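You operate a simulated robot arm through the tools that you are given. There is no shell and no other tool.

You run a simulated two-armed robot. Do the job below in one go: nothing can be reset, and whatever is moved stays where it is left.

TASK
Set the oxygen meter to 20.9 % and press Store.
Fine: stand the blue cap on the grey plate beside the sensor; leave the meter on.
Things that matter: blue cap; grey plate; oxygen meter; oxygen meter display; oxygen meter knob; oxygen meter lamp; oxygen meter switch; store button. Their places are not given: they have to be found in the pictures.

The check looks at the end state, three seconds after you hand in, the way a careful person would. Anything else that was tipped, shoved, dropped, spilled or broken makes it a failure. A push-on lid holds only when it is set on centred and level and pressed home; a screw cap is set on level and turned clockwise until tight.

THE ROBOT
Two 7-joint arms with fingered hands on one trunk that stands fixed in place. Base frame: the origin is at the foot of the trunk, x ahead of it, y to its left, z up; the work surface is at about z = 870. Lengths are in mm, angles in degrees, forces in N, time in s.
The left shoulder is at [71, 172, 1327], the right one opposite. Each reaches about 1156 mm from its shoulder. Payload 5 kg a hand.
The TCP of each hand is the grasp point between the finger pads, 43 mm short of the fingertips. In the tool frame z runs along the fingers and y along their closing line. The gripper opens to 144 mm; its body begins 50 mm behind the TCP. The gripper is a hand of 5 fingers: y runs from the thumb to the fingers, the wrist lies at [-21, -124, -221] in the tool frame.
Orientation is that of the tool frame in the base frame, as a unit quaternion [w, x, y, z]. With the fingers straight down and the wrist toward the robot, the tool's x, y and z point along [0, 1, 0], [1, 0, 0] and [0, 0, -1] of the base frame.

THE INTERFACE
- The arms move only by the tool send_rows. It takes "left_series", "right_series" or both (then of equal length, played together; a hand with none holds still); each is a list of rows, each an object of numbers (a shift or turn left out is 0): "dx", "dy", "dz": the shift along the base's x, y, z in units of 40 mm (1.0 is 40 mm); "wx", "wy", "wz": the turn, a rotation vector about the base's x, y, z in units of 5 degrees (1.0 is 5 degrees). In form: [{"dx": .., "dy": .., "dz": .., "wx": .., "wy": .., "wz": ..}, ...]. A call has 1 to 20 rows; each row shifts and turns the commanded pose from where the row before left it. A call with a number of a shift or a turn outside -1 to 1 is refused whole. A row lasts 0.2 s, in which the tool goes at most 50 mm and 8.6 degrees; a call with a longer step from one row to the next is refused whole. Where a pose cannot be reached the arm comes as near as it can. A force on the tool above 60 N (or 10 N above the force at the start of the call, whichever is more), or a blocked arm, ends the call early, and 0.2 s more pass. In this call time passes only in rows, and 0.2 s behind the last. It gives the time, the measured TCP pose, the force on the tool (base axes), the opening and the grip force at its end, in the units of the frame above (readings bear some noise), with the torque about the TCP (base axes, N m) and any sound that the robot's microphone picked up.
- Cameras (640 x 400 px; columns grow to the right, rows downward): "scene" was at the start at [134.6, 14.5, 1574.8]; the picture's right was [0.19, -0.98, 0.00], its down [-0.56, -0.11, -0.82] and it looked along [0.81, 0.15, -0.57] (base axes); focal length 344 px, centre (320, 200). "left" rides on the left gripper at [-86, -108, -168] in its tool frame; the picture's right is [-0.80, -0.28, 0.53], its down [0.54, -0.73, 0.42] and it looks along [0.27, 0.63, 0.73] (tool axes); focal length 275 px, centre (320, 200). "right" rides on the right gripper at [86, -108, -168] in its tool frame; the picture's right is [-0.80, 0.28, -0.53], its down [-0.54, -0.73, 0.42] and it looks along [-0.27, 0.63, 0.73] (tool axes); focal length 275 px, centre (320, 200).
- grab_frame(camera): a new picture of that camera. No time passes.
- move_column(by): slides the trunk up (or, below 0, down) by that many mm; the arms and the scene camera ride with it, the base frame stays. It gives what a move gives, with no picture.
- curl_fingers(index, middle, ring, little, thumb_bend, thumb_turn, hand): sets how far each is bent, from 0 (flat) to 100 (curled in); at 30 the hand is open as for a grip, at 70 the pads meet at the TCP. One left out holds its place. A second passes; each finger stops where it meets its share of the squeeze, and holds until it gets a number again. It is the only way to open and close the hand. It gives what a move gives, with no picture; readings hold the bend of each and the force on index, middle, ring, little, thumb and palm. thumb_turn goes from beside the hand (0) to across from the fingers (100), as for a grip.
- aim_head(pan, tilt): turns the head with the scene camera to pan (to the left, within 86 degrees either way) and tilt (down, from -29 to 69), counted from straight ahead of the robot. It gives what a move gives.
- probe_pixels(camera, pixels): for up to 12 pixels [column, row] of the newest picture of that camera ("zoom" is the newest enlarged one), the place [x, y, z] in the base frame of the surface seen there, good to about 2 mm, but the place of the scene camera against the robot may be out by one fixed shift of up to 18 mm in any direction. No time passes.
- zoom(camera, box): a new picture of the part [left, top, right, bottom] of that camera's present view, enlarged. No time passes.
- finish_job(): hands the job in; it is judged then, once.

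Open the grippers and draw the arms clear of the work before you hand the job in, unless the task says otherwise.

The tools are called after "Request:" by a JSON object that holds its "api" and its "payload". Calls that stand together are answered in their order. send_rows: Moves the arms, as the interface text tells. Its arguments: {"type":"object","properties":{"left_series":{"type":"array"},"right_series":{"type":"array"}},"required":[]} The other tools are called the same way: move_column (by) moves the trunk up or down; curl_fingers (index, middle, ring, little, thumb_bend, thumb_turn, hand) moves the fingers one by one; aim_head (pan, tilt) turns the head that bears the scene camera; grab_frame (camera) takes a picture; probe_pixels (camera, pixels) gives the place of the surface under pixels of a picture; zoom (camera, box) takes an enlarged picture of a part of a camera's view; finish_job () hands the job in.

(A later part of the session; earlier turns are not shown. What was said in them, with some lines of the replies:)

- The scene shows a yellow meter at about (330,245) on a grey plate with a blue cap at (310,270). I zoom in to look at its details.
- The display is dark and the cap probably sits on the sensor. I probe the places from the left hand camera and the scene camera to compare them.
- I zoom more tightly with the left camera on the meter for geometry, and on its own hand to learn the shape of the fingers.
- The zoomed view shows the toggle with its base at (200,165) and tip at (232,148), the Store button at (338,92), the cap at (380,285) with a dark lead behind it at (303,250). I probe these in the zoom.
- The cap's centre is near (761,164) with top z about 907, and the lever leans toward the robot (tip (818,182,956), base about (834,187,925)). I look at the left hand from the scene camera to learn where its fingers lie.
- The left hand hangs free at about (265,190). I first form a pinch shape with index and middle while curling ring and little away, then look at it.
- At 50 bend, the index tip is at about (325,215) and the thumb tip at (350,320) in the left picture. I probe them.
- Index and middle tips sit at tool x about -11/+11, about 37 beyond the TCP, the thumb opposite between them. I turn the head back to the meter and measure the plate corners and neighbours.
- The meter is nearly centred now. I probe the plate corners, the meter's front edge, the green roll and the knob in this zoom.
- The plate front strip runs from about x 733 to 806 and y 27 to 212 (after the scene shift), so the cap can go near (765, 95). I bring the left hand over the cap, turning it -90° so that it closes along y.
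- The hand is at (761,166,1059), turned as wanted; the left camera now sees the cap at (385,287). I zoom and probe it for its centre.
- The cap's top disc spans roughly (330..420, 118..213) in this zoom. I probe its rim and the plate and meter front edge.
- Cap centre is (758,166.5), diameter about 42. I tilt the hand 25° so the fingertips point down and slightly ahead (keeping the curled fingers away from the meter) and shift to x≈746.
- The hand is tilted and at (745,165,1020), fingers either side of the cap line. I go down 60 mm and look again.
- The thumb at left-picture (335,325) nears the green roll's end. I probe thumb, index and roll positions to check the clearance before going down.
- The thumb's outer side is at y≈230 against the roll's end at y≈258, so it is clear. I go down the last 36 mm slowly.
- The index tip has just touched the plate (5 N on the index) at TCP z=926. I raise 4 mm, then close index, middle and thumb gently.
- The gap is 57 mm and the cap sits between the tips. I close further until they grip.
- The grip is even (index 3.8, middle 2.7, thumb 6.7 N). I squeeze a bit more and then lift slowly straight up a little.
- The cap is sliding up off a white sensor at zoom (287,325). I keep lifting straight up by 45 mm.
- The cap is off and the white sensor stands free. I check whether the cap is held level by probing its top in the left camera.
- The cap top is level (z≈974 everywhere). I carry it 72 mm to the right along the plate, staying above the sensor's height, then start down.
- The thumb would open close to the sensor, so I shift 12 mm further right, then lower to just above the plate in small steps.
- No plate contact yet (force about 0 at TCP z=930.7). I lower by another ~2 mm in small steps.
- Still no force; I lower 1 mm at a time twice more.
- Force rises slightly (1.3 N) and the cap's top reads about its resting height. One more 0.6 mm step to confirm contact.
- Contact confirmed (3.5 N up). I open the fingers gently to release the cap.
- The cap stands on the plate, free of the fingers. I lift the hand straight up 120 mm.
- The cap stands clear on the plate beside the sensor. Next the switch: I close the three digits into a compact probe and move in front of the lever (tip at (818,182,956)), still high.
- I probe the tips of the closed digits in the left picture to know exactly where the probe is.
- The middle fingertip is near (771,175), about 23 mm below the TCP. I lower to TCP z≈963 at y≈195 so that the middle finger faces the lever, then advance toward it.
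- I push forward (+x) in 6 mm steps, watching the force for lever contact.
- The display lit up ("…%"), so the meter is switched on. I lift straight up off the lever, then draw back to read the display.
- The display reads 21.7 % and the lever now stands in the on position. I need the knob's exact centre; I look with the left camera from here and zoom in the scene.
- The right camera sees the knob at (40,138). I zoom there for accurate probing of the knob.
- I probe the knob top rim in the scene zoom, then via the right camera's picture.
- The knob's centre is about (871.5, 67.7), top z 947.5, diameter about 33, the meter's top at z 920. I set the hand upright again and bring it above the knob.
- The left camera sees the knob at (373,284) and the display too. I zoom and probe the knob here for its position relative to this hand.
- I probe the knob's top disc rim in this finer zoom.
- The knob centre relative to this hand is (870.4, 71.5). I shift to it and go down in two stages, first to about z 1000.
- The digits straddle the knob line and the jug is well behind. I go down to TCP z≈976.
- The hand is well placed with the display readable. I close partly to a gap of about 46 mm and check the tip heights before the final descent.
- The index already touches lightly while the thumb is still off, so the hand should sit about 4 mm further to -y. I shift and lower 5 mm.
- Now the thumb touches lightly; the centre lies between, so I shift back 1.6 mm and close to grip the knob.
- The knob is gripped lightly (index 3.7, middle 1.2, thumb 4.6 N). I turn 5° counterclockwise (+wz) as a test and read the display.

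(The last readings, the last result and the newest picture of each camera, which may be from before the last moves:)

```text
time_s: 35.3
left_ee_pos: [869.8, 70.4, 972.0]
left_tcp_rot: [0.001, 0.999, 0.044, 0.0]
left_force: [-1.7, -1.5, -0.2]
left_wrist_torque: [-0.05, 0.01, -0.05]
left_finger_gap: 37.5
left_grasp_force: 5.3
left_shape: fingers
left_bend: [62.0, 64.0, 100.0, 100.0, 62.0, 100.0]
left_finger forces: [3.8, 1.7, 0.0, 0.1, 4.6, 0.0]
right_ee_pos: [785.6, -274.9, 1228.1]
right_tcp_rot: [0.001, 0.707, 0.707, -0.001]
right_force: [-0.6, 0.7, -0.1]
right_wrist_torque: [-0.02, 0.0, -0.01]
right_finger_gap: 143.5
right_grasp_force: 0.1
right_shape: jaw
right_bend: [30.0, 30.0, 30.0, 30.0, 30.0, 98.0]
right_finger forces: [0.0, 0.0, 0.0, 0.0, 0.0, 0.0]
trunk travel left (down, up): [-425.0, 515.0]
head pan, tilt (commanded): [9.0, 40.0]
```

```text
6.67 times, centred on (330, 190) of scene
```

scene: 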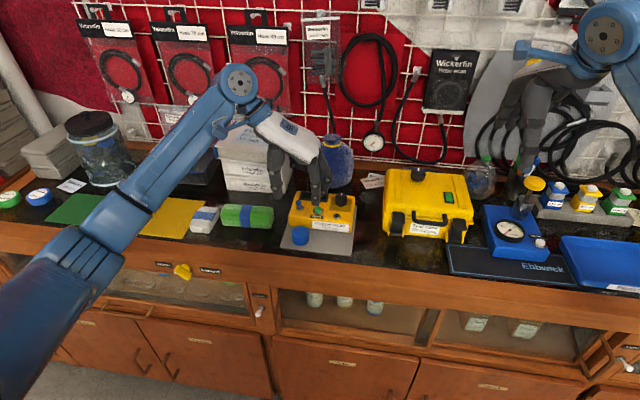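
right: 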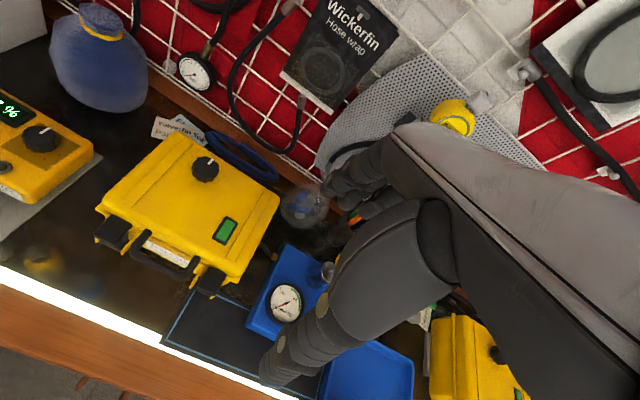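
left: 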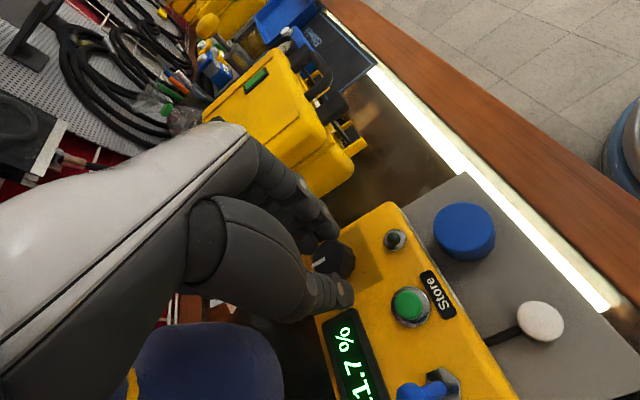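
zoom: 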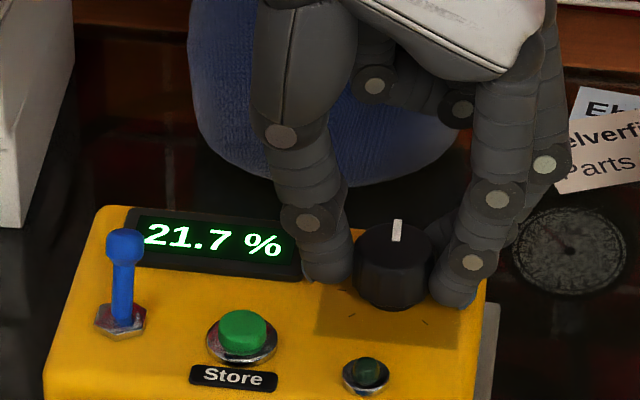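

The reading is still 21.7 and the pointer moved barely. I turn another 5°.

Request:
{"api": "send_rows", "payload": {"left_series": [{"wz": 0.5}, {"wz": 0.5}]}}

Request:
{"api": "zoom", "payload": {"camera": "scene", "box": [290, 160, 370, 220]}}

```text
time_s: 35.9
left_ee_pos: [871.1, 69.8, 972.0]
left_tcp_rot: [0.0, 0.996, 0.087, 0.0]
left_force: [-0.9, -0.1, 1.2]
left_wrist_torque: [-0.02, 0.02, -0.02]
left_finger_gap: 37.3
left_grasp_force: 5.0
left_shape: fingers
left_bend: [62.0, 64.0, 100.0, 100.0, 62.0, 100.0]
left_finger forces: [3.8, 1.6, 0.0, 0.0, 5.0, 0.0]
right_ee_pos: [786.3, -274.5, 1228.9]
right_tcp_rot: [0.0, 0.707, 0.707, 0.0]
right_force: [1.6, -0.2, 0.4]
right_wrist_torque: [0.03, -0.02, -0.03]
right_finger_gap: 143.5
right_grasp_force: 0.1
right_shape: jaw
right_bend: [30.0, 30.0, 30.0, 30.0, 30.0, 98.0]
right_finger forces: [0.1, 0.1, 0.0, 0.1, 0.0, 0.0]
trunk travel left (down, up): [-425.0, 515.0]
head pan, tilt (commanded): [9.0, 40.0]
```

```text
6.67 times, centred on (330, 190) of scene
```

zoom: 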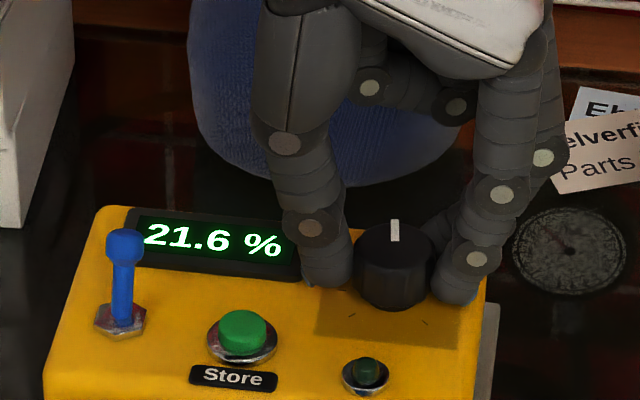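

CCW lowers it: 21.6 now. I firm up the grip a bit to avoid slip and turn another 15°.

Request:
{"api": "curl_fingers", "payload": {"hand": "left", "index": 69, "middle": 70, "thumb_bend": 69}}

Request:
{"api": "send_rows", "payload": {"left_series": [{"wz": 0.6}, {"wz": 0.6}, {"wz": 0.6}, {"wz": 0.6}, {"wz": 0.6}]}}

Request:
{"api": "zoom", "payload": {"camera": "scene", "box": [290, 160, 370, 220]}}

```text
time_s: 36.9
left_ee_pos: [872.1, 69.0, 971.5]
left_tcp_rot: [0.001, 0.996, 0.086, 0.0]
left_force: [2.3, -4.8, 3.2]
left_wrist_torque: [-0.19, -0.08, -0.01]
left_finger_gap: 36.3
left_grasp_force: 12.4
left_shape: fingers
left_bend: [62.0, 66.0, 100.0, 100.0, 63.0, 100.0]
left_finger forces: [8.1, 6.9, 0.1, 0.0, 10.0, 0.0]
right_ee_pos: [786.1, -275.2, 1227.6]
right_tcp_rot: [0.001, 0.707, 0.707, 0.0]
right_force: [-0.1, -0.3, 0.0]
right_wrist_torque: [0.0, 0.02, -0.03]
right_finger_gap: 143.8
right_grasp_force: 0.1
right_shape: jaw
right_bend: [30.0, 30.0, 30.0, 30.0, 30.0, 98.0]
right_finger forces: [0.0, 0.0, 0.1, 0.0, 0.0, 0.1]
trunk travel left (down, up): [-425.0, 515.0]
head pan, tilt (commanded): [9.0, 40.0]
```

```text
time_s: 38.1
left_ee_pos: [870.3, 69.2, 972.9]
left_tcp_rot: [0.0, 0.976, 0.217, -0.001]
left_force: [4.4, -6.0, 0.2]
left_wrist_torque: [-0.19, -0.15, -0.03]
left_finger_gap: 36.5
left_grasp_force: 13.1
left_shape: fingers
left_bend: [62.0, 66.0, 100.0, 100.0, 63.0, 100.0]
left_finger forces: [8.7, 7.0, 0.0, 0.0, 9.5, 0.1]
right_ee_pos: [786.8, -275.3, 1228.8]
right_tcp_rot: [-0.001, 0.707, 0.707, 0.0]
right_force: [-1.0, -1.1, -1.2]
right_wrist_torque: [0.01, -0.03, -0.01]
right_finger_gap: 143.4
right_grasp_force: 0.0
right_shape: jaw
right_bend: [30.0, 30.0, 30.0, 30.0, 30.0, 98.0]
right_finger forces: [0.1, 0.0, 0.1, 0.0, 0.0, 0.0]
trunk travel left (down, up): [-425.0, 515.0]
head pan, tilt (commanded): [9.0, 40.0]
```

```text
6.67 times, centred on (330, 190) of scene
```

zoom: 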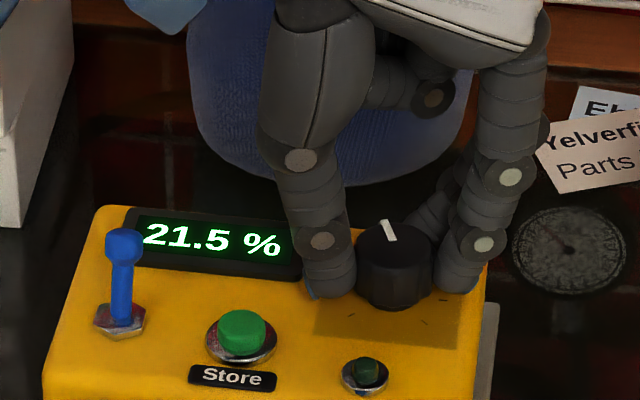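

25° of turning gives 21.5, so about 12° per 0.1 %. There is a 7 N sideways load toward the fingers' side; I shift about 1.5 mm to relieve it while turning another 25°.

Request:
{"api": "send_rows", "payload": {"left_series": [{"dx": 0.008, "dy": -0.016, "wz": 0.7}, {"dx": 0.008, "dy": -0.016, "wz": 0.7}, {"wz": 0.7}, {"wz": 0.7}, {"wz": 0.7}, {"wz": 0.7}, {"wz": 0.8}]}}

Request:
{"api": "zoom", "payload": {"camera": "scene", "box": [290, 160, 370, 220]}}

```text
time_s: 39.7
left_ee_pos: [870.6, 69.2, 973.0]
left_tcp_rot: [0.0, 0.907, 0.422, 0.0]
left_force: [1.9, 0.3, 1.6]
left_wrist_torque: [0.03, -0.06, -0.03]
left_finger_gap: 36.3
left_grasp_force: 12.6
left_shape: fingers
left_bend: [63.0, 66.0, 100.0, 100.0, 63.0, 100.0]
left_finger forces: [7.1, 6.4, 0.0, 0.0, 11.5, 0.0]
right_ee_pos: [786.8, -273.8, 1227.8]
right_tcp_rot: [0.0, 0.707, 0.707, 0.0]
right_force: [-0.7, 0.1, 0.7]
right_wrist_torque: [0.01, 0.01, -0.01]
right_finger_gap: 143.6
right_grasp_force: 0.1
right_shape: jaw
right_bend: [30.0, 30.0, 30.0, 30.0, 30.0, 98.0]
right_finger forces: [0.0, 0.1, 0.1, 0.0, 0.0, 0.0]
trunk travel left (down, up): [-425.0, 515.0]
head pan, tilt (commanded): [9.0, 40.0]
```

```text
6.67 times, centred on (330, 190) of scene
```

zoom: 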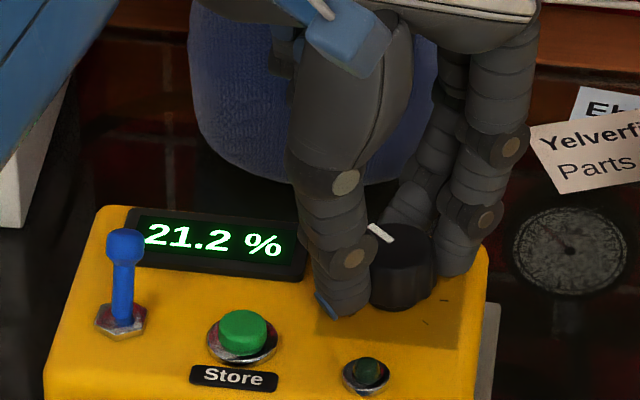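

21.2 % after 50°, now about 8° per 0.1 %. I turn another 16°.

Request:
{"api": "send_rows", "payload": {"left_series": [{"wz": 0.8}, {"wz": 0.8}, {"wz": 0.8}, {"wz": 0.8}]}}

Request:
{"api": "zoom", "payload": {"camera": "scene", "box": [290, 160, 370, 220]}}

```text
time_s: 40.7
left_ee_pos: [872.2, 70.2, 972.5]
left_tcp_rot: [-0.001, 0.838, 0.545, 0.0]
left_force: [1.2, 0.3, 0.9]
left_wrist_torque: [0.02, -0.08, -0.04]
left_finger_gap: 36.3
left_grasp_force: 12.4
left_shape: fingers
left_bend: [63.0, 66.0, 100.0, 100.0, 63.0, 100.0]
left_finger forces: [7.0, 6.2, 0.1, 0.1, 11.2, 0.0]
right_ee_pos: [786.6, -272.7, 1228.8]
right_tcp_rot: [0.0, 0.707, 0.707, 0.0]
right_force: [0.2, -0.3, 0.1]
right_wrist_torque: [0.02, 0.02, 0.01]
right_finger_gap: 143.7
right_grasp_force: 0.0
right_shape: jaw
right_bend: [30.0, 30.0, 30.0, 30.0, 30.0, 98.0]
right_finger forces: [0.1, 0.1, 0.0, 0.0, 0.1, 0.0]
trunk travel left (down, up): [-425.0, 515.0]
head pan, tilt (commanded): [9.0, 40.0]
```

```text
6.67 times, centred on (330, 190) of scene
```

zoom: 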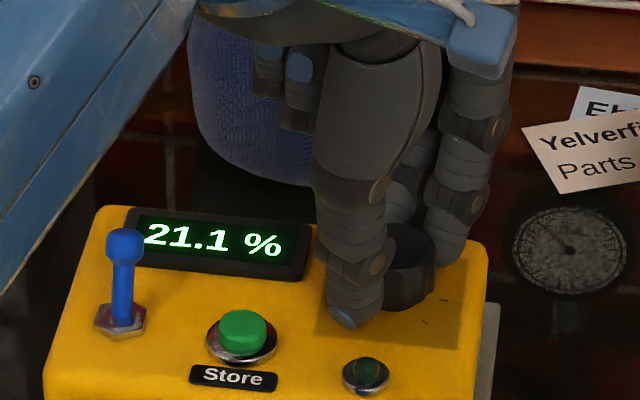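

21.1 %. I turn another 12° in small rows.

Request:
{"api": "send_rows", "payload": {"left_series": [{"wz": 0.6}, {"wz": 0.6}, {"wz": 0.6}, {"wz": 0.6}]}}

Request:
{"api": "zoom", "payload": {"camera": "scene", "box": [290, 160, 370, 220]}}

```text
time_s: 41.7
left_ee_pos: [871.0, 69.5, 972.3]
left_tcp_rot: [-0.001, 0.776, 0.63, 0.0]
left_force: [2.0, 3.0, 1.6]
left_wrist_torque: [0.15, -0.04, -0.06]
left_finger_gap: 36.2
left_grasp_force: 12.8
left_shape: fingers
left_bend: [63.0, 66.0, 100.0, 100.0, 63.0, 100.0]
left_finger forces: [6.5, 7.0, 0.1, 0.0, 12.1, 0.0]
right_ee_pos: [785.6, -273.2, 1228.2]
right_tcp_rot: [0.0, 0.708, 0.707, -0.001]
right_force: [0.4, -0.6, 0.0]
right_wrist_torque: [-0.04, -0.01, 0.02]
right_finger_gap: 143.8
right_grasp_force: 0.1
right_shape: jaw
right_bend: [30.0, 30.0, 30.0, 30.0, 30.0, 98.0]
right_finger forces: [0.1, 0.0, 0.0, 0.0, 0.1, 0.0]
trunk travel left (down, up): [-425.0, 515.0]
head pan, tilt (commanded): [9.0, 40.0]
```

```text
6.67 times, centred on (330, 190) of scene
```

zoom: 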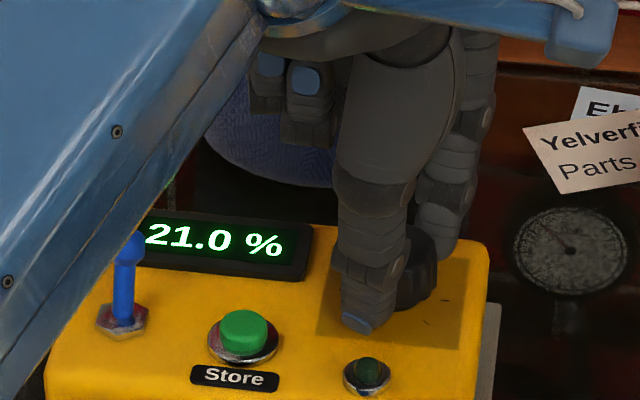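

21.0 %. I go on in 5° portions, looking after each.

Request:
{"api": "send_rows", "payload": {"left_series": [{"wz": 0.5}, {"wz": 0.5}]}}

Request:
{"api": "zoom", "payload": {"camera": "scene", "box": [290, 160, 370, 220]}}

```text
time_s: 42.3
left_ee_pos: [870.7, 69.5, 971.0]
left_tcp_rot: [0.0, 0.749, 0.662, 0.0]
left_force: [3.2, 4.2, 1.2]
left_wrist_torque: [0.21, -0.09, -0.05]
left_finger_gap: 36.5
left_grasp_force: 13.3
left_shape: fingers
left_bend: [63.0, 66.0, 100.0, 100.0, 63.0, 100.0]
left_finger forces: [6.8, 8.0, 0.1, 0.0, 11.3, 0.0]
right_ee_pos: [786.7, -272.9, 1227.6]
right_tcp_rot: [0.0, 0.707, 0.707, 0.0]
right_force: [0.3, 0.6, -0.7]
right_wrist_torque: [0.02, 0.01, 0.0]
right_finger_gap: 143.5
right_grasp_force: 0.0
right_shape: jaw
right_bend: [30.0, 30.0, 30.0, 30.0, 30.0, 98.0]
right_finger forces: [0.0, 0.1, 0.0, 0.0, 0.0, 0.1]
trunk travel left (down, up): [-425.0, 515.0]
head pan, tilt (commanded): [9.0, 40.0]
```

```text
6.67 times, centred on (330, 190) of scene
```

zoom: 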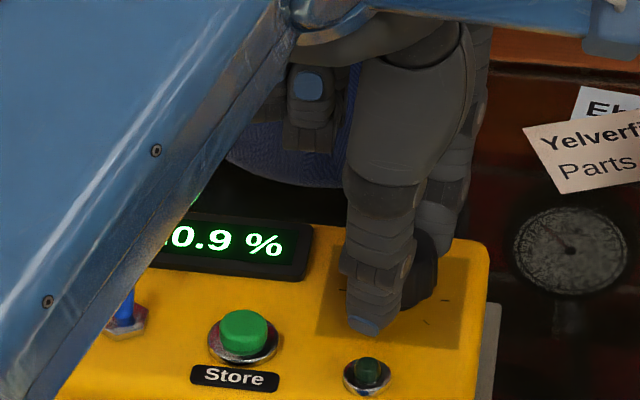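

The display shows 20.9 % (just past the change from 21.0). I turn 2° more to sit inside the 20.9 band, then release.

Request:
{"api": "send_rows", "payload": {"left_series": [{"wz": 0.4}]}}

Request:
{"api": "zoom", "payload": {"camera": "scene", "box": [290, 160, 370, 220]}}

Request:
{"api": "grab_frame", "payload": {"camera": "left"}}

Request:
{"api": "grab_frame", "payload": {"camera": "scene"}}

```text
time_s: 42.7
left_ee_pos: [872.0, 70.7, 972.4]
left_tcp_rot: [0.0, 0.737, 0.676, 0.0]
left_force: [2.8, 4.8, 0.0]
left_wrist_torque: [0.22, -0.12, -0.07]
left_finger_gap: 36.4
left_grasp_force: 13.3
left_shape: fingers
left_bend: [63.0, 66.0, 100.0, 100.0, 63.0, 100.0]
left_finger forces: [6.8, 8.4, 0.0, 0.0, 11.3, 0.0]
right_ee_pos: [786.1, -273.8, 1227.2]
right_tcp_rot: [0.0, 0.707, 0.707, 0.0]
right_force: [-0.5, 0.8, -0.3]
right_wrist_torque: [0.0, -0.03, 0.01]
right_finger_gap: 143.4
right_grasp_force: 0.1
right_shape: jaw
right_bend: [30.0, 30.0, 30.0, 30.0, 30.0, 98.0]
right_finger forces: [0.0, 0.1, 0.1, 0.0, 0.1, 0.0]
trunk travel left (down, up): [-425.0, 515.0]
head pan, tilt (commanded): [9.0, 40.0]
```

```text
6.67 times, centred on (330, 190) of scene
```

zoom: 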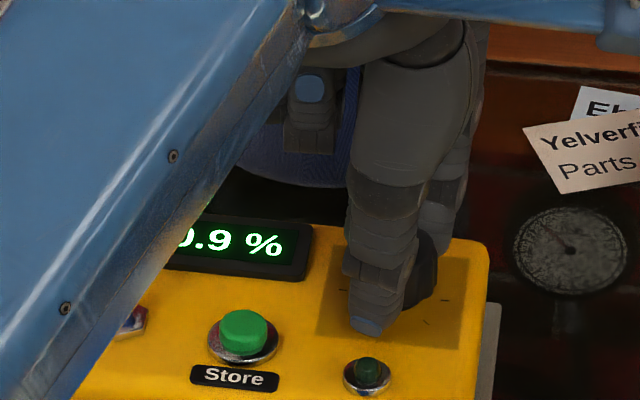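

```text
taken
```

left: 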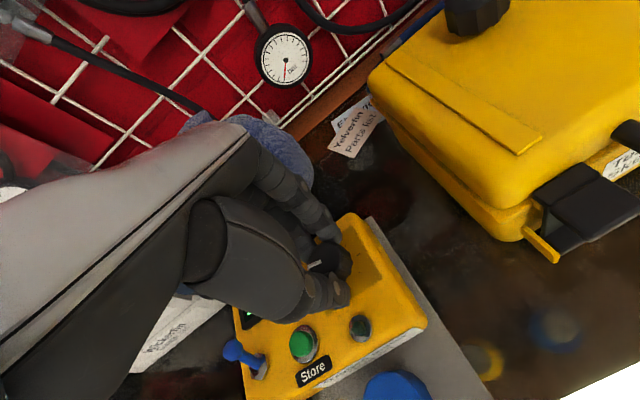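

```text
taken
```

scene: 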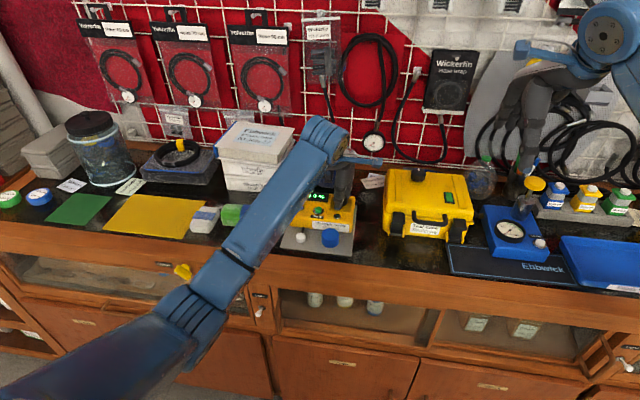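

20.9 % holds. I release the knob by opening the digits evenly.

Request:
{"api": "curl_fingers", "payload": {"hand": "left", "index": 56, "middle": 56, "thumb_bend": 56}}

Request:
{"api": "zoom", "payload": {"camera": "scene", "box": [290, 160, 370, 220]}}

Request:
{"api": "zoom", "payload": {"camera": "left", "box": [230, 200, 430, 350]}}

```text
time_s: 43.7
left_ee_pos: [871.7, 68.8, 972.0]
left_tcp_rot: [-0.001, 0.737, 0.676, 0.0]
left_force: [0.0, 0.4, -1.4]
left_wrist_torque: [0.0, 0.0, -0.03]
left_finger_gap: 55.8
left_grasp_force: 0.0
left_shape: fingers
left_bend: [56.0, 56.0, 100.0, 100.0, 56.0, 100.0]
left_finger forces: [0.0, 0.0, 0.0, 0.0, 0.0, 0.0]
right_ee_pos: [786.1, -274.0, 1227.8]
right_tcp_rot: [0.0, 0.707, 0.707, 0.0]
right_force: [1.2, -0.2, -0.1]
right_wrist_torque: [0.03, -0.01, -0.02]
right_finger_gap: 143.8
right_grasp_force: 0.1
right_shape: jaw
right_bend: [30.0, 30.0, 30.0, 30.0, 30.0, 98.0]
right_finger forces: [0.0, 0.0, 0.0, 0.0, 0.1, 0.0]
trunk travel left (down, up): [-425.0, 515.0]
head pan, tilt (commanded): [9.0, 40.0]
```

```text
6.67 times, centred on (330, 190) of scene
```

zoom: 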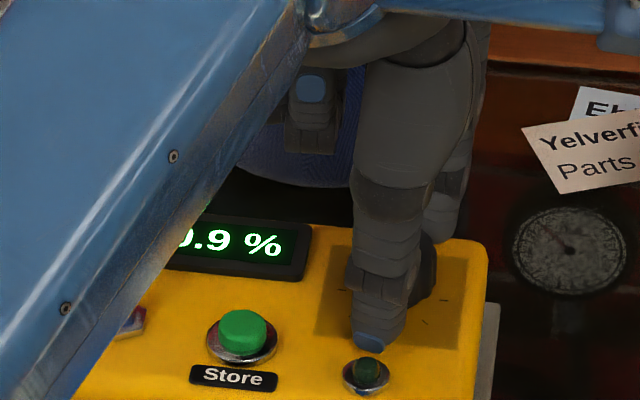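

```text
2.67 times, centred on (330, 275) of left
```

zoom: 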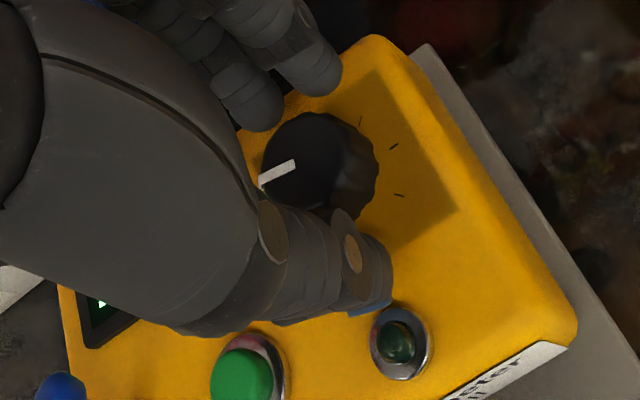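

The display still shows 20.9 % with the knob released. I lift straight up 80 mm and check again.

Request:
{"api": "send_rows", "payload": {"left_series": [{"dz": 0.3}, {"dz": 0.5}, {"dz": 0.6}, {"dz": 0.6}]}}

Request:
{"api": "zoom", "payload": {"camera": "scene", "box": [290, 160, 370, 220]}}

Request:
{"api": "grab_frame", "payload": {"camera": "left"}}

```text
time_s: 44.7
left_ee_pos: [870.0, 68.9, 1054.1]
left_tcp_rot: [0.0, 0.737, 0.676, 0.001]
left_force: [-0.6, 0.9, -0.6]
left_wrist_torque: [0.03, -0.02, 0.02]
left_finger_gap: 56.4
left_grasp_force: 0.0
left_shape: fingers
left_bend: [56.0, 56.0, 100.0, 100.0, 56.0, 100.0]
left_finger forces: [0.0, 0.1, 0.0, 0.0, 0.0, 0.0]
right_ee_pos: [786.1, -273.5, 1228.7]
right_tcp_rot: [0.0, 0.707, 0.707, 0.0]
right_force: [-0.1, 0.4, 1.1]
right_wrist_torque: [0.02, -0.02, 0.03]
right_finger_gap: 143.6
right_grasp_force: 0.0
right_shape: jaw
right_bend: [30.0, 30.0, 30.0, 30.0, 30.0, 98.0]
right_finger forces: [0.1, 0.0, 0.1, 0.0, 0.1, 0.0]
trunk travel left (down, up): [-425.0, 515.0]
head pan, tilt (commanded): [9.0, 40.0]
```

```text
6.67 times, centred on (330, 190) of scene
```

zoom: 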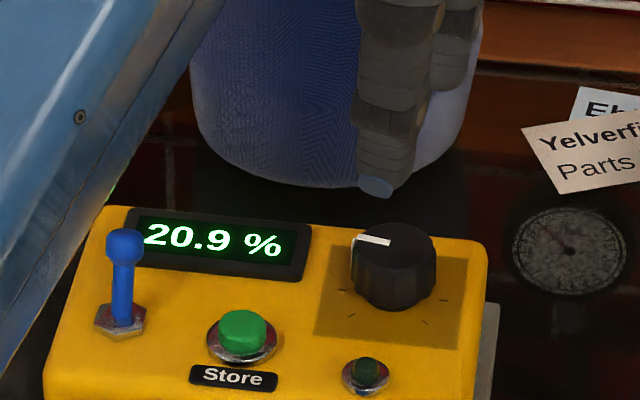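

```text
taken
```

left: 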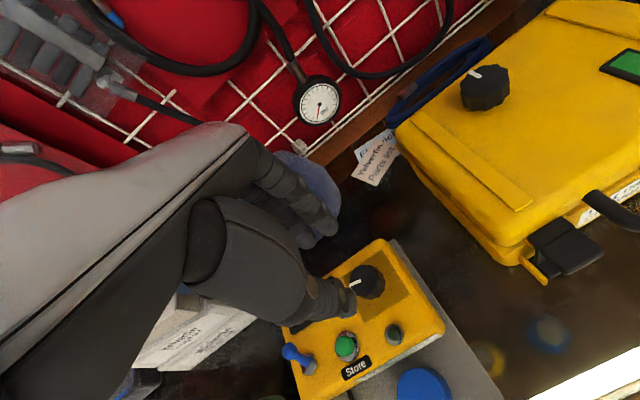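

The meter reads a clear 20.9 %. Now I shape a single-finger poke (index out, middle curled) and swing back to yaw -90° above the Store button.

Request:
{"api": "curl_fingers", "payload": {"hand": "left", "index": 54, "middle": 100, "thumb_bend": 56}}

Request:
{"api": "send_rows", "payload": {"left_series": [{"dx": -0.047, "dy": 0.137, "wz": -1}, {"dx": -0.047, "dy": 0.137, "wz": -1}, {"dx": -0.047, "dy": 0.137, "wz": -1}, {"dx": -0.047, "dy": 0.137, "wz": -1}, {"dx": -0.047, "dy": 0.137, "wz": -1}, {"dx": -0.047, "dy": 0.137, "wz": -1}, {"dx": -0.047, "dy": 0.137, "wz": -1}, {"dx": -0.047, "dy": 0.137, "wz": -1}, {"dx": -0.047, "dy": 0.137, "wz": -1}, {"dx": -0.047, "dy": 0.137, "wz": -1}, {"dx": -0.047, "dy": 0.137, "wz": -1}, {"dx": -0.047, "dy": 0.137, "wz": -1}, {"dx": -0.047, "dy": 0.137, "wz": -1}, {"dx": -0.047, "dy": 0.137, "wz": -1}, {"dx": -0.047, "dy": 0.137, "wz": -1}, {"dx": -0.047, "dy": 0.137, "wz": -1}, {"dx": -0.047, "dy": 0.137, "wz": -1}]}}

Request:
{"api": "grab_frame", "payload": {"camera": "left"}}

Request:
{"api": "zoom", "payload": {"camera": "scene", "box": [260, 130, 390, 230]}}

```text
time_s: 45.7
left_ee_pos: [870.9, 67.6, 1053.9]
left_tcp_rot: [0.001, 0.738, 0.675, 0.0]
left_force: [0.1, 0.6, 0.0]
left_wrist_torque: [-0.01, 0.0, -0.01]
left_finger_gap: 60.3
left_grasp_force: 0.1
left_shape: fingers
left_bend: [54.0, 100.0, 100.0, 100.0, 56.0, 100.0]
left_finger forces: [0.1, 0.0, 0.1, 0.0, 0.1, 0.0]
right_ee_pos: [786.5, -275.1, 1227.5]
right_tcp_rot: [0.0, 0.707, 0.707, -0.001]
right_force: [0.5, 0.5, 0.1]
right_wrist_torque: [-0.02, 0.03, 0.0]
right_finger_gap: 143.6
right_grasp_force: 0.0
right_shape: jaw
right_bend: [30.0, 30.0, 30.0, 30.0, 30.0, 98.0]
right_finger forces: [0.0, 0.0, 0.0, 0.0, 0.1, 0.0]
trunk travel left (down, up): [-425.0, 515.0]
head pan, tilt (commanded): [9.0, 40.0]
```

```text
time_s: 49.3
left_ee_pos: [838.6, 162.9, 1052.5]
left_tcp_rot: [0.0, 1.0, -0.001, 0.0]
left_force: [-0.5, -0.4, -0.2]
left_wrist_torque: [-0.01, -0.02, 0.05]
left_finger_gap: 60.7
left_grasp_force: 0.1
left_shape: fingers
left_bend: [54.0, 100.0, 100.0, 100.0, 56.0, 100.0]
left_finger forces: [0.0, 0.1, 0.0, 0.0, 0.0, 0.1]
right_ee_pos: [785.4, -273.6, 1227.1]
right_tcp_rot: [0.0, 0.707, 0.707, 0.0]
right_force: [0.2, -0.1, 0.1]
right_wrist_torque: [0.02, -0.01, 0.04]
right_finger_gap: 143.5
right_grasp_force: 0.1
right_shape: jaw
right_bend: [30.0, 30.0, 30.0, 30.0, 30.0, 98.0]
right_finger forces: [0.0, 0.0, 0.0, 0.1, 0.0, 0.0]
trunk travel left (down, up): [-425.0, 515.0]
head pan, tilt (commanded): [9.0, 40.0]
```

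```text
taken
```

left: 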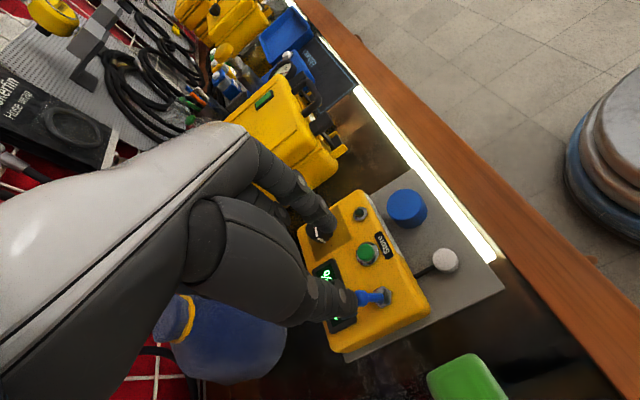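

```text
4.00 times, centred on (325, 180) of scene
```

zoom: 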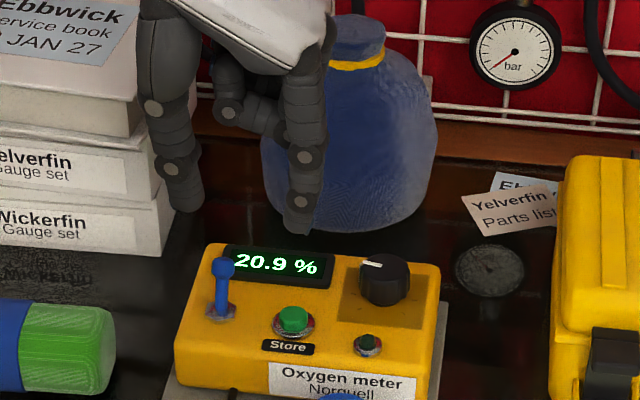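

The thumb would come near the lever, so I plan to open the thumb wide; first I probe the box stack and green roll to be sure there is room on that side.

Request:
{"api": "probe_pixels", "payload": {"camera": "zoom", "pixels": [[155, 200], [165, 240], [120, 100], [145, 150], [110, 330], [90, 310], [225, 265], [222, 300], [293, 315], [185, 190], [300, 225]]}}

Request:
{"api": "probe_pixels", "payload": {"camera": "left", "pixels": [[330, 228], [325, 215], [368, 250], [378, 297], [388, 297], [362, 297], [370, 260], [333, 232], [408, 205]]}}

```text
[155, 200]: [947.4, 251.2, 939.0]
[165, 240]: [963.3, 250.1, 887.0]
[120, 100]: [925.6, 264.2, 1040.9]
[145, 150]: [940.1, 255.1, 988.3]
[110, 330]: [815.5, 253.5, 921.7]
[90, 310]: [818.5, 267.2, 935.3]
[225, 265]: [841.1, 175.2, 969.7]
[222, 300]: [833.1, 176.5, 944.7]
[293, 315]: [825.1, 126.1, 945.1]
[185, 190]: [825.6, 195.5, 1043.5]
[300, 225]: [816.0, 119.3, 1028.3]
```

```text
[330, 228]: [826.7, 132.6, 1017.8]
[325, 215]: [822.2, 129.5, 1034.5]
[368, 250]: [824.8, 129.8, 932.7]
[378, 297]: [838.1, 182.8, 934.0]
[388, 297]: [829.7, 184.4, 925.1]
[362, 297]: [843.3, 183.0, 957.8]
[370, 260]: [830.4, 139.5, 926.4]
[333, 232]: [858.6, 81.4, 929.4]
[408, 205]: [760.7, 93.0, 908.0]
```

There is room: the stack starts at x≈925 and the roll is below z 925. I open the thumb wide, align the index tip over the button (827.5,129.5), and go down most of the way.

Request:
{"api": "curl_fingers", "payload": {"hand": "left", "thumb_bend": 30}}

Request:
{"api": "send_rows", "payload": {"left_series": [{"dx": -0.06, "dy": 0.09, "dz": -0.4}, {"dz": -0.5}, {"dz": -0.4}]}}

Request:
{"api": "zoom", "payload": {"camera": "left", "box": [250, 180, 410, 330]}}

Request:
{"api": "zoom", "payload": {"camera": "scene", "box": [275, 150, 375, 225]}}

```text
time_s: 50.3
left_ee_pos: [838.3, 163.1, 1053.5]
left_tcp_rot: [0.0, 1.0, 0.0, 0.0]
left_force: [-0.1, 0.4, 0.2]
left_wrist_torque: [0.02, -0.02, 0.0]
left_finger_gap: 106.3
left_grasp_force: 0.1
left_shape: fingers
left_bend: [54.0, 100.0, 100.0, 100.0, 30.0, 98.0]
left_finger forces: [0.1, 0.0, 0.0, 0.0, 0.0, 0.1]
right_ee_pos: [785.3, -274.3, 1227.4]
right_tcp_rot: [0.0, 0.707, 0.707, 0.001]
right_force: [-0.3, 0.8, 0.2]
right_wrist_torque: [0.05, -0.04, 0.02]
right_finger_gap: 143.4
right_grasp_force: 0.1
right_shape: jaw
right_bend: [30.0, 30.0, 30.0, 30.0, 30.0, 98.0]
right_finger forces: [0.1, 0.0, 0.0, 0.1, 0.0, 0.1]
trunk travel left (down, up): [-425.0, 515.0]
head pan, tilt (commanded): [9.0, 40.0]
```

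```text
time_s: 51.1
left_ee_pos: [837.6, 164.7, 999.5]
left_tcp_rot: [0.0, 1.0, 0.0, 0.0]
left_force: [-0.2, 0.5, 0.2]
left_wrist_torque: [0.03, 0.02, 0.02]
left_finger_gap: 106.3
left_grasp_force: 0.2
left_shape: fingers
left_bend: [54.0, 100.0, 100.0, 100.0, 30.0, 98.0]
left_finger forces: [0.0, 0.1, 0.0, 0.1, 0.1, 0.1]
right_ee_pos: [788.1, -274.3, 1227.8]
right_tcp_rot: [0.0, 0.707, 0.707, 0.0]
right_force: [0.4, 0.3, -0.2]
right_wrist_torque: [-0.03, 0.0, -0.01]
right_finger_gap: 143.5
right_grasp_force: 0.0
right_shape: jaw
right_bend: [30.0, 30.0, 30.0, 30.0, 30.0, 98.0]
right_finger forces: [0.0, 0.0, 0.0, 0.0, 0.1, 0.1]
trunk travel left (down, up): [-425.0, 515.0]
head pan, tilt (commanded): [9.0, 40.0]
```

```text
2.67 times, centred on (330, 255) of left
```

zoom: 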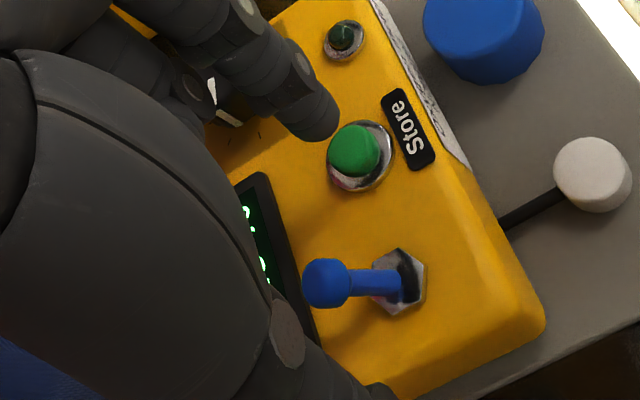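

```text
5.33 times, centred on (325, 188) of scene
```

zoom: 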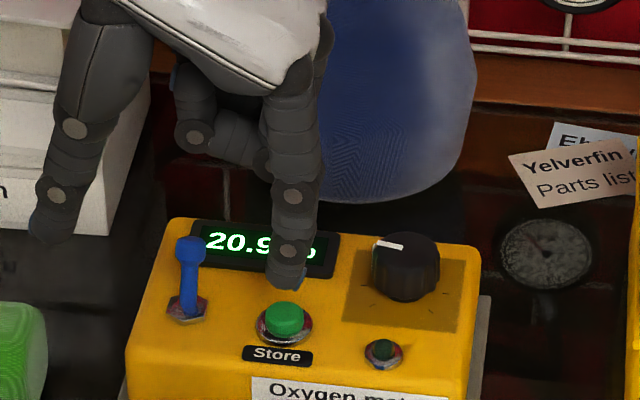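

The index tip hovers just behind the green button. I take a fresh left frame and probe tip and button.

Request:
{"api": "grab_frame", "payload": {"camera": "left"}}

Request:
{"api": "probe_pixels", "payload": {"camera": "left", "pixels": [[330, 229], [333, 227], [325, 231], [320, 228], [332, 222], [343, 236], [338, 232], [348, 240], [324, 222], [343, 245]]}}

Request:
{"api": "probe_pixels", "payload": {"camera": "zoom", "pixels": [[285, 280], [285, 270], [285, 310], [285, 320], [272, 275], [298, 275]]}}

```text
taken
```

left: 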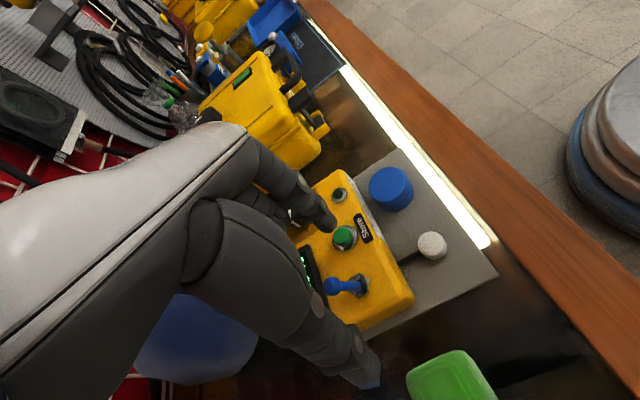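

```text
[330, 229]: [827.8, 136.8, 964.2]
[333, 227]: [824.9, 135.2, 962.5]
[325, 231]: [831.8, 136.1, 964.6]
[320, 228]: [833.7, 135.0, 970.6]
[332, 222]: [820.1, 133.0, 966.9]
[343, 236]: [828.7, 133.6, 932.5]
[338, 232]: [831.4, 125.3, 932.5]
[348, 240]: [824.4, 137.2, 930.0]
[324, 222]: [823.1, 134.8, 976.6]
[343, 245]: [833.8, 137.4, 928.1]
```

```text
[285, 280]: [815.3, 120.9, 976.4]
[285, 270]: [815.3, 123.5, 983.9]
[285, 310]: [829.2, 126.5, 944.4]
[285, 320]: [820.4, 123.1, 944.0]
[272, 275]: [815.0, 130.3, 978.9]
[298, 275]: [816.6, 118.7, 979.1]
```

The index tip centre is about (829,127), well over the button (828.5,130), about 27 mm above it. I go down 22 mm and then in 2 mm steps.

Request:
{"api": "send_rows", "payload": {"left_series": [{"dz": -0.3, "dy": 0.03}, {"dz": -0.25}, {"dz": -0.05}, {"dz": -0.05}]}}

Request:
{"api": "zoom", "payload": {"camera": "scene", "box": [285, 165, 365, 225]}}

```text
time_s: 52.1
left_ee_pos: [837.0, 167.3, 974.9]
left_tcp_rot: [0.0, 1.0, 0.001, 0.0]
left_force: [-0.1, 0.7, 4.7]
left_wrist_torque: [-0.16, 0.11, 0.0]
left_finger_gap: 106.3
left_grasp_force: 2.0
left_shape: fingers
left_bend: [54.0, 100.0, 100.0, 100.0, 30.0, 98.0]
left_finger forces: [4.2, 0.0, 0.0, 0.0, 0.1, 0.1]
right_ee_pos: [785.9, -273.8, 1228.5]
right_tcp_rot: [0.001, 0.707, 0.707, 0.0]
right_force: [0.5, 1.3, 0.8]
right_wrist_torque: [0.01, -0.02, 0.05]
right_finger_gap: 143.9
right_grasp_force: 0.1
right_shape: jaw
right_bend: [30.0, 30.0, 30.0, 30.0, 30.0, 98.0]
right_finger forces: [0.0, 0.1, 0.1, 0.0, 0.1, 0.1]
trunk travel left (down, up): [-425.0, 515.0]
head pan, tilt (commanded): [9.0, 40.0]
heard: click
```

```text
6.67 times, centred on (325, 195) of scene
```

zoom: 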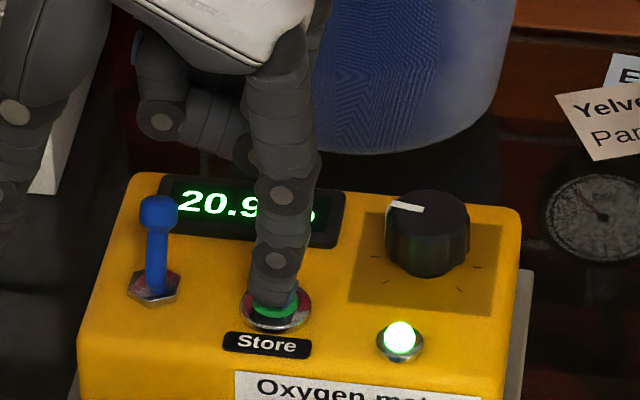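

A click was heard, and the lamp lit with the display at 20.9 %. I lift off the button straight up.

Request:
{"api": "send_rows", "payload": {"left_series": [{"dz": 0.2}, {"dz": 0.5}, {"dz": 0.8}, {"dz": 0.9}, {"dz": 0.9}]}}

Request:
{"api": "zoom", "payload": {"camera": "scene", "box": [265, 160, 385, 250]}}

```text
time_s: 53.3
left_ee_pos: [835.7, 166.3, 1108.2]
left_tcp_rot: [0.001, 1.0, 0.001, 0.0]
left_force: [-0.2, -0.9, -0.3]
left_wrist_torque: [0.02, -0.02, 0.02]
left_finger_gap: 106.3
left_grasp_force: 0.0
left_shape: fingers
left_bend: [54.0, 100.0, 100.0, 100.0, 30.0, 98.0]
left_finger forces: [0.0, 0.0, 0.0, 0.0, 0.0, 0.0]
right_ee_pos: [784.3, -275.2, 1228.4]
right_tcp_rot: [0.0, 0.708, 0.707, 0.0]
right_force: [-0.2, 0.2, 0.7]
right_wrist_torque: [-0.01, 0.01, -0.01]
right_finger_gap: 143.5
right_grasp_force: 0.1
right_shape: jaw
right_bend: [30.0, 30.0, 30.0, 30.0, 30.0, 98.0]
right_finger forces: [0.0, 0.0, 0.1, 0.0, 0.0, 0.0]
trunk travel left (down, up): [-425.0, 515.0]
head pan, tilt (commanded): [9.0, 40.0]
```

```text
4.44 times, centred on (325, 205) of scene
```

zoom: 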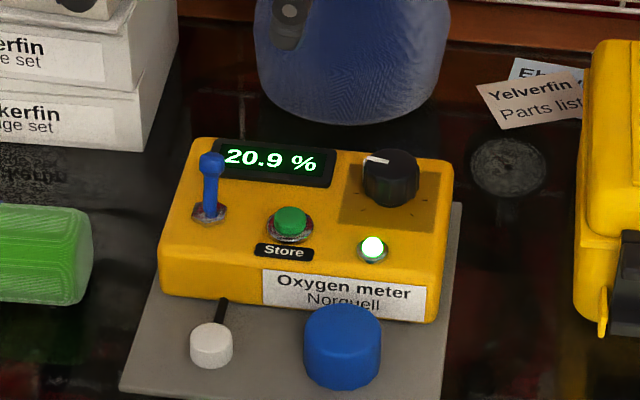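

Display 20.9 %, lamp lit, lever on, cap standing by the sensor. I draw the left arm up and back toward its start, reversing the way it came.

Request:
{"api": "send_rows", "payload": {"left_series": [{"dz": 0.9}, {"dz": 0.9}, {"dz": 0.9, "dx": -0.3}, {"dx": -0.22, "dy": 0.45, "dz": 0.12, "wz": 1}, {"dx": -0.22, "dy": 0.45, "dz": 0.12, "wz": 1}, {"dx": -0.22, "dy": 0.45, "dz": 0.12, "wz": 1}, {"dx": -0.22, "dy": 0.45, "dz": 0.12, "wz": 1}, {"dx": -0.22, "dy": 0.45, "dz": 0.12, "wz": 1}, {"dx": -0.22, "dy": 0.45, "dz": 0.12, "wz": 1}, {"dx": -0.22, "dy": 0.45, "dz": 0.12, "wz": 1}, {"dx": -0.22, "dy": 0.45, "dz": 0.12, "wz": 1}, {"dx": -0.22, "dy": 0.45, "dz": 0.12, "wz": 1}, {"dx": -0.22, "dy": 0.45, "dz": 0.12, "wz": 1}, {"dx": -0.22, "dy": 0.45, "dz": 0.12, "wz": 1}, {"dx": -0.22, "dy": 0.45, "dz": 0.12, "wz": 1}, {"dx": -0.22, "dy": 0.45, "dz": 0.12, "wz": 1}, {"dx": -0.22, "dy": 0.45, "dz": 0.12, "wz": 1}, {"dx": -0.22, "dy": 0.45, "dz": 0.12, "wz": 1}, {"dx": -0.22, "dy": 0.45, "dz": 0.12, "wz": 1}, {"wz": 1}]}}

Request:
{"api": "curl_fingers", "payload": {"hand": "left", "index": 30, "middle": 30, "ring": 30, "little": 30, "thumb_bend": 30}}

Request:
{"api": "grab_frame", "payload": {"camera": "scene"}}

Request:
{"api": "zoom", "payload": {"camera": "scene", "box": [265, 160, 385, 250]}}

```text
time_s: 57.5
left_ee_pos: [684.2, 455.3, 1292.3]
left_tcp_rot: [-0.001, 0.737, 0.675, -0.001]
left_force: [-0.2, 0.5, 0.6]
left_wrist_torque: [0.02, 0.02, -0.02]
left_finger_gap: 106.2
left_grasp_force: 0.1
left_shape: fingers
left_bend: [54.0, 100.0, 100.0, 100.0, 30.0, 98.0]
left_finger forces: [0.0, 0.0, 0.0, 0.0, 0.0, 0.1]
right_ee_pos: [786.9, -274.6, 1228.6]
right_tcp_rot: [0.0, 0.708, 0.707, 0.0]
right_force: [0.0, -1.1, -0.3]
right_wrist_torque: [0.05, 0.0, 0.02]
right_finger_gap: 143.7
right_grasp_force: 0.0
right_shape: jaw
right_bend: [30.0, 30.0, 30.0, 30.0, 30.0, 98.0]
right_finger forces: [0.0, 0.0, 0.0, 0.0, 0.0, 0.0]
trunk travel left (down, up): [-425.0, 515.0]
head pan, tilt (commanded): [9.0, 40.0]
```

```text
time_s: 58.5
left_ee_pos: [683.9, 455.2, 1292.9]
left_tcp_rot: [0.0, 0.738, 0.675, 0.0]
left_force: [-0.2, -0.8, -0.2]
left_wrist_torque: [-0.02, 0.01, 0.02]
left_finger_gap: 149.3
left_grasp_force: 0.0
left_shape: fingers
left_bend: [30.0, 30.0, 30.0, 30.0, 30.0, 98.0]
left_finger forces: [0.0, 0.1, 0.0, 0.0, 0.0, 0.0]
right_ee_pos: [786.6, -273.5, 1230.0]
right_tcp_rot: [0.0, 0.707, 0.707, 0.0]
right_force: [0.5, 0.6, 0.0]
right_wrist_torque: [0.0, 0.02, 0.01]
right_finger_gap: 143.7
right_grasp_force: 0.0
right_shape: jaw
right_bend: [30.0, 30.0, 30.0, 30.0, 30.0, 98.0]
right_finger forces: [0.0, 0.0, 0.0, 0.0, 0.0, 0.1]
trunk travel left (down, up): [-425.0, 515.0]
head pan, tilt (commanded): [9.0, 40.0]
```

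```text
taken
```

scene: 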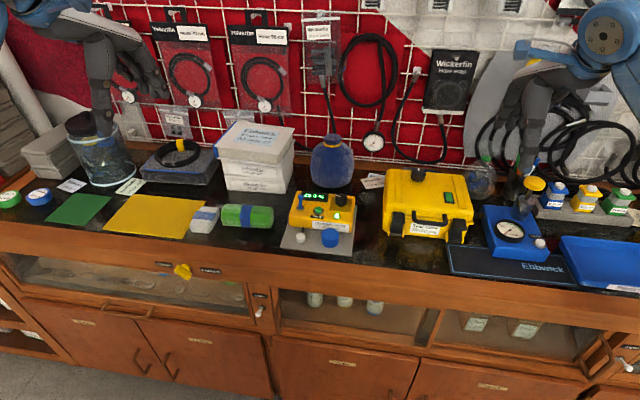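

```text
4.44 times, centred on (325, 205) of scene
```

zoom: 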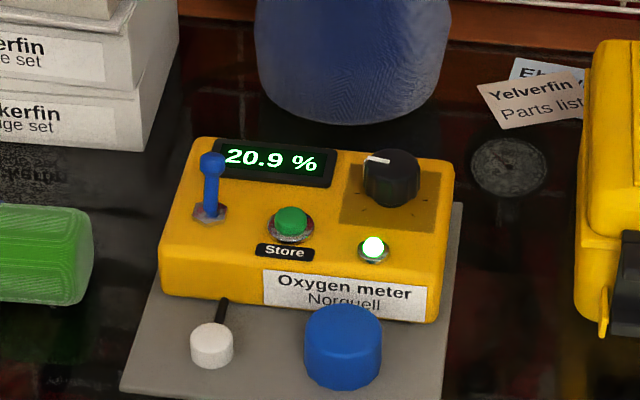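

The picture shows 20.9 % on the display at zoom (270,158), the lamp lit at (373,247), the cap standing on the plate at (342,345), nothing else moved, and both arms clear and open. I hand the job in.

Request:
{"api": "finish_job", "payload": {}}

```text
The job is handed in.
```

The oxygen meter reads 20.9 % and Store has been pressed: there was a click, and the green lamp came on and stayed lit.

The meter was off at first, so I switched it on. It read 21.7 %, and I turned the knob counterclockwise to bring it down to 20.9 %. I left it on.

The blue cap now stands upright on the grey plate to the right of the sensor. In the last picture nothing else looks moved, and both arms are clear with the hands open. The job is handed in.
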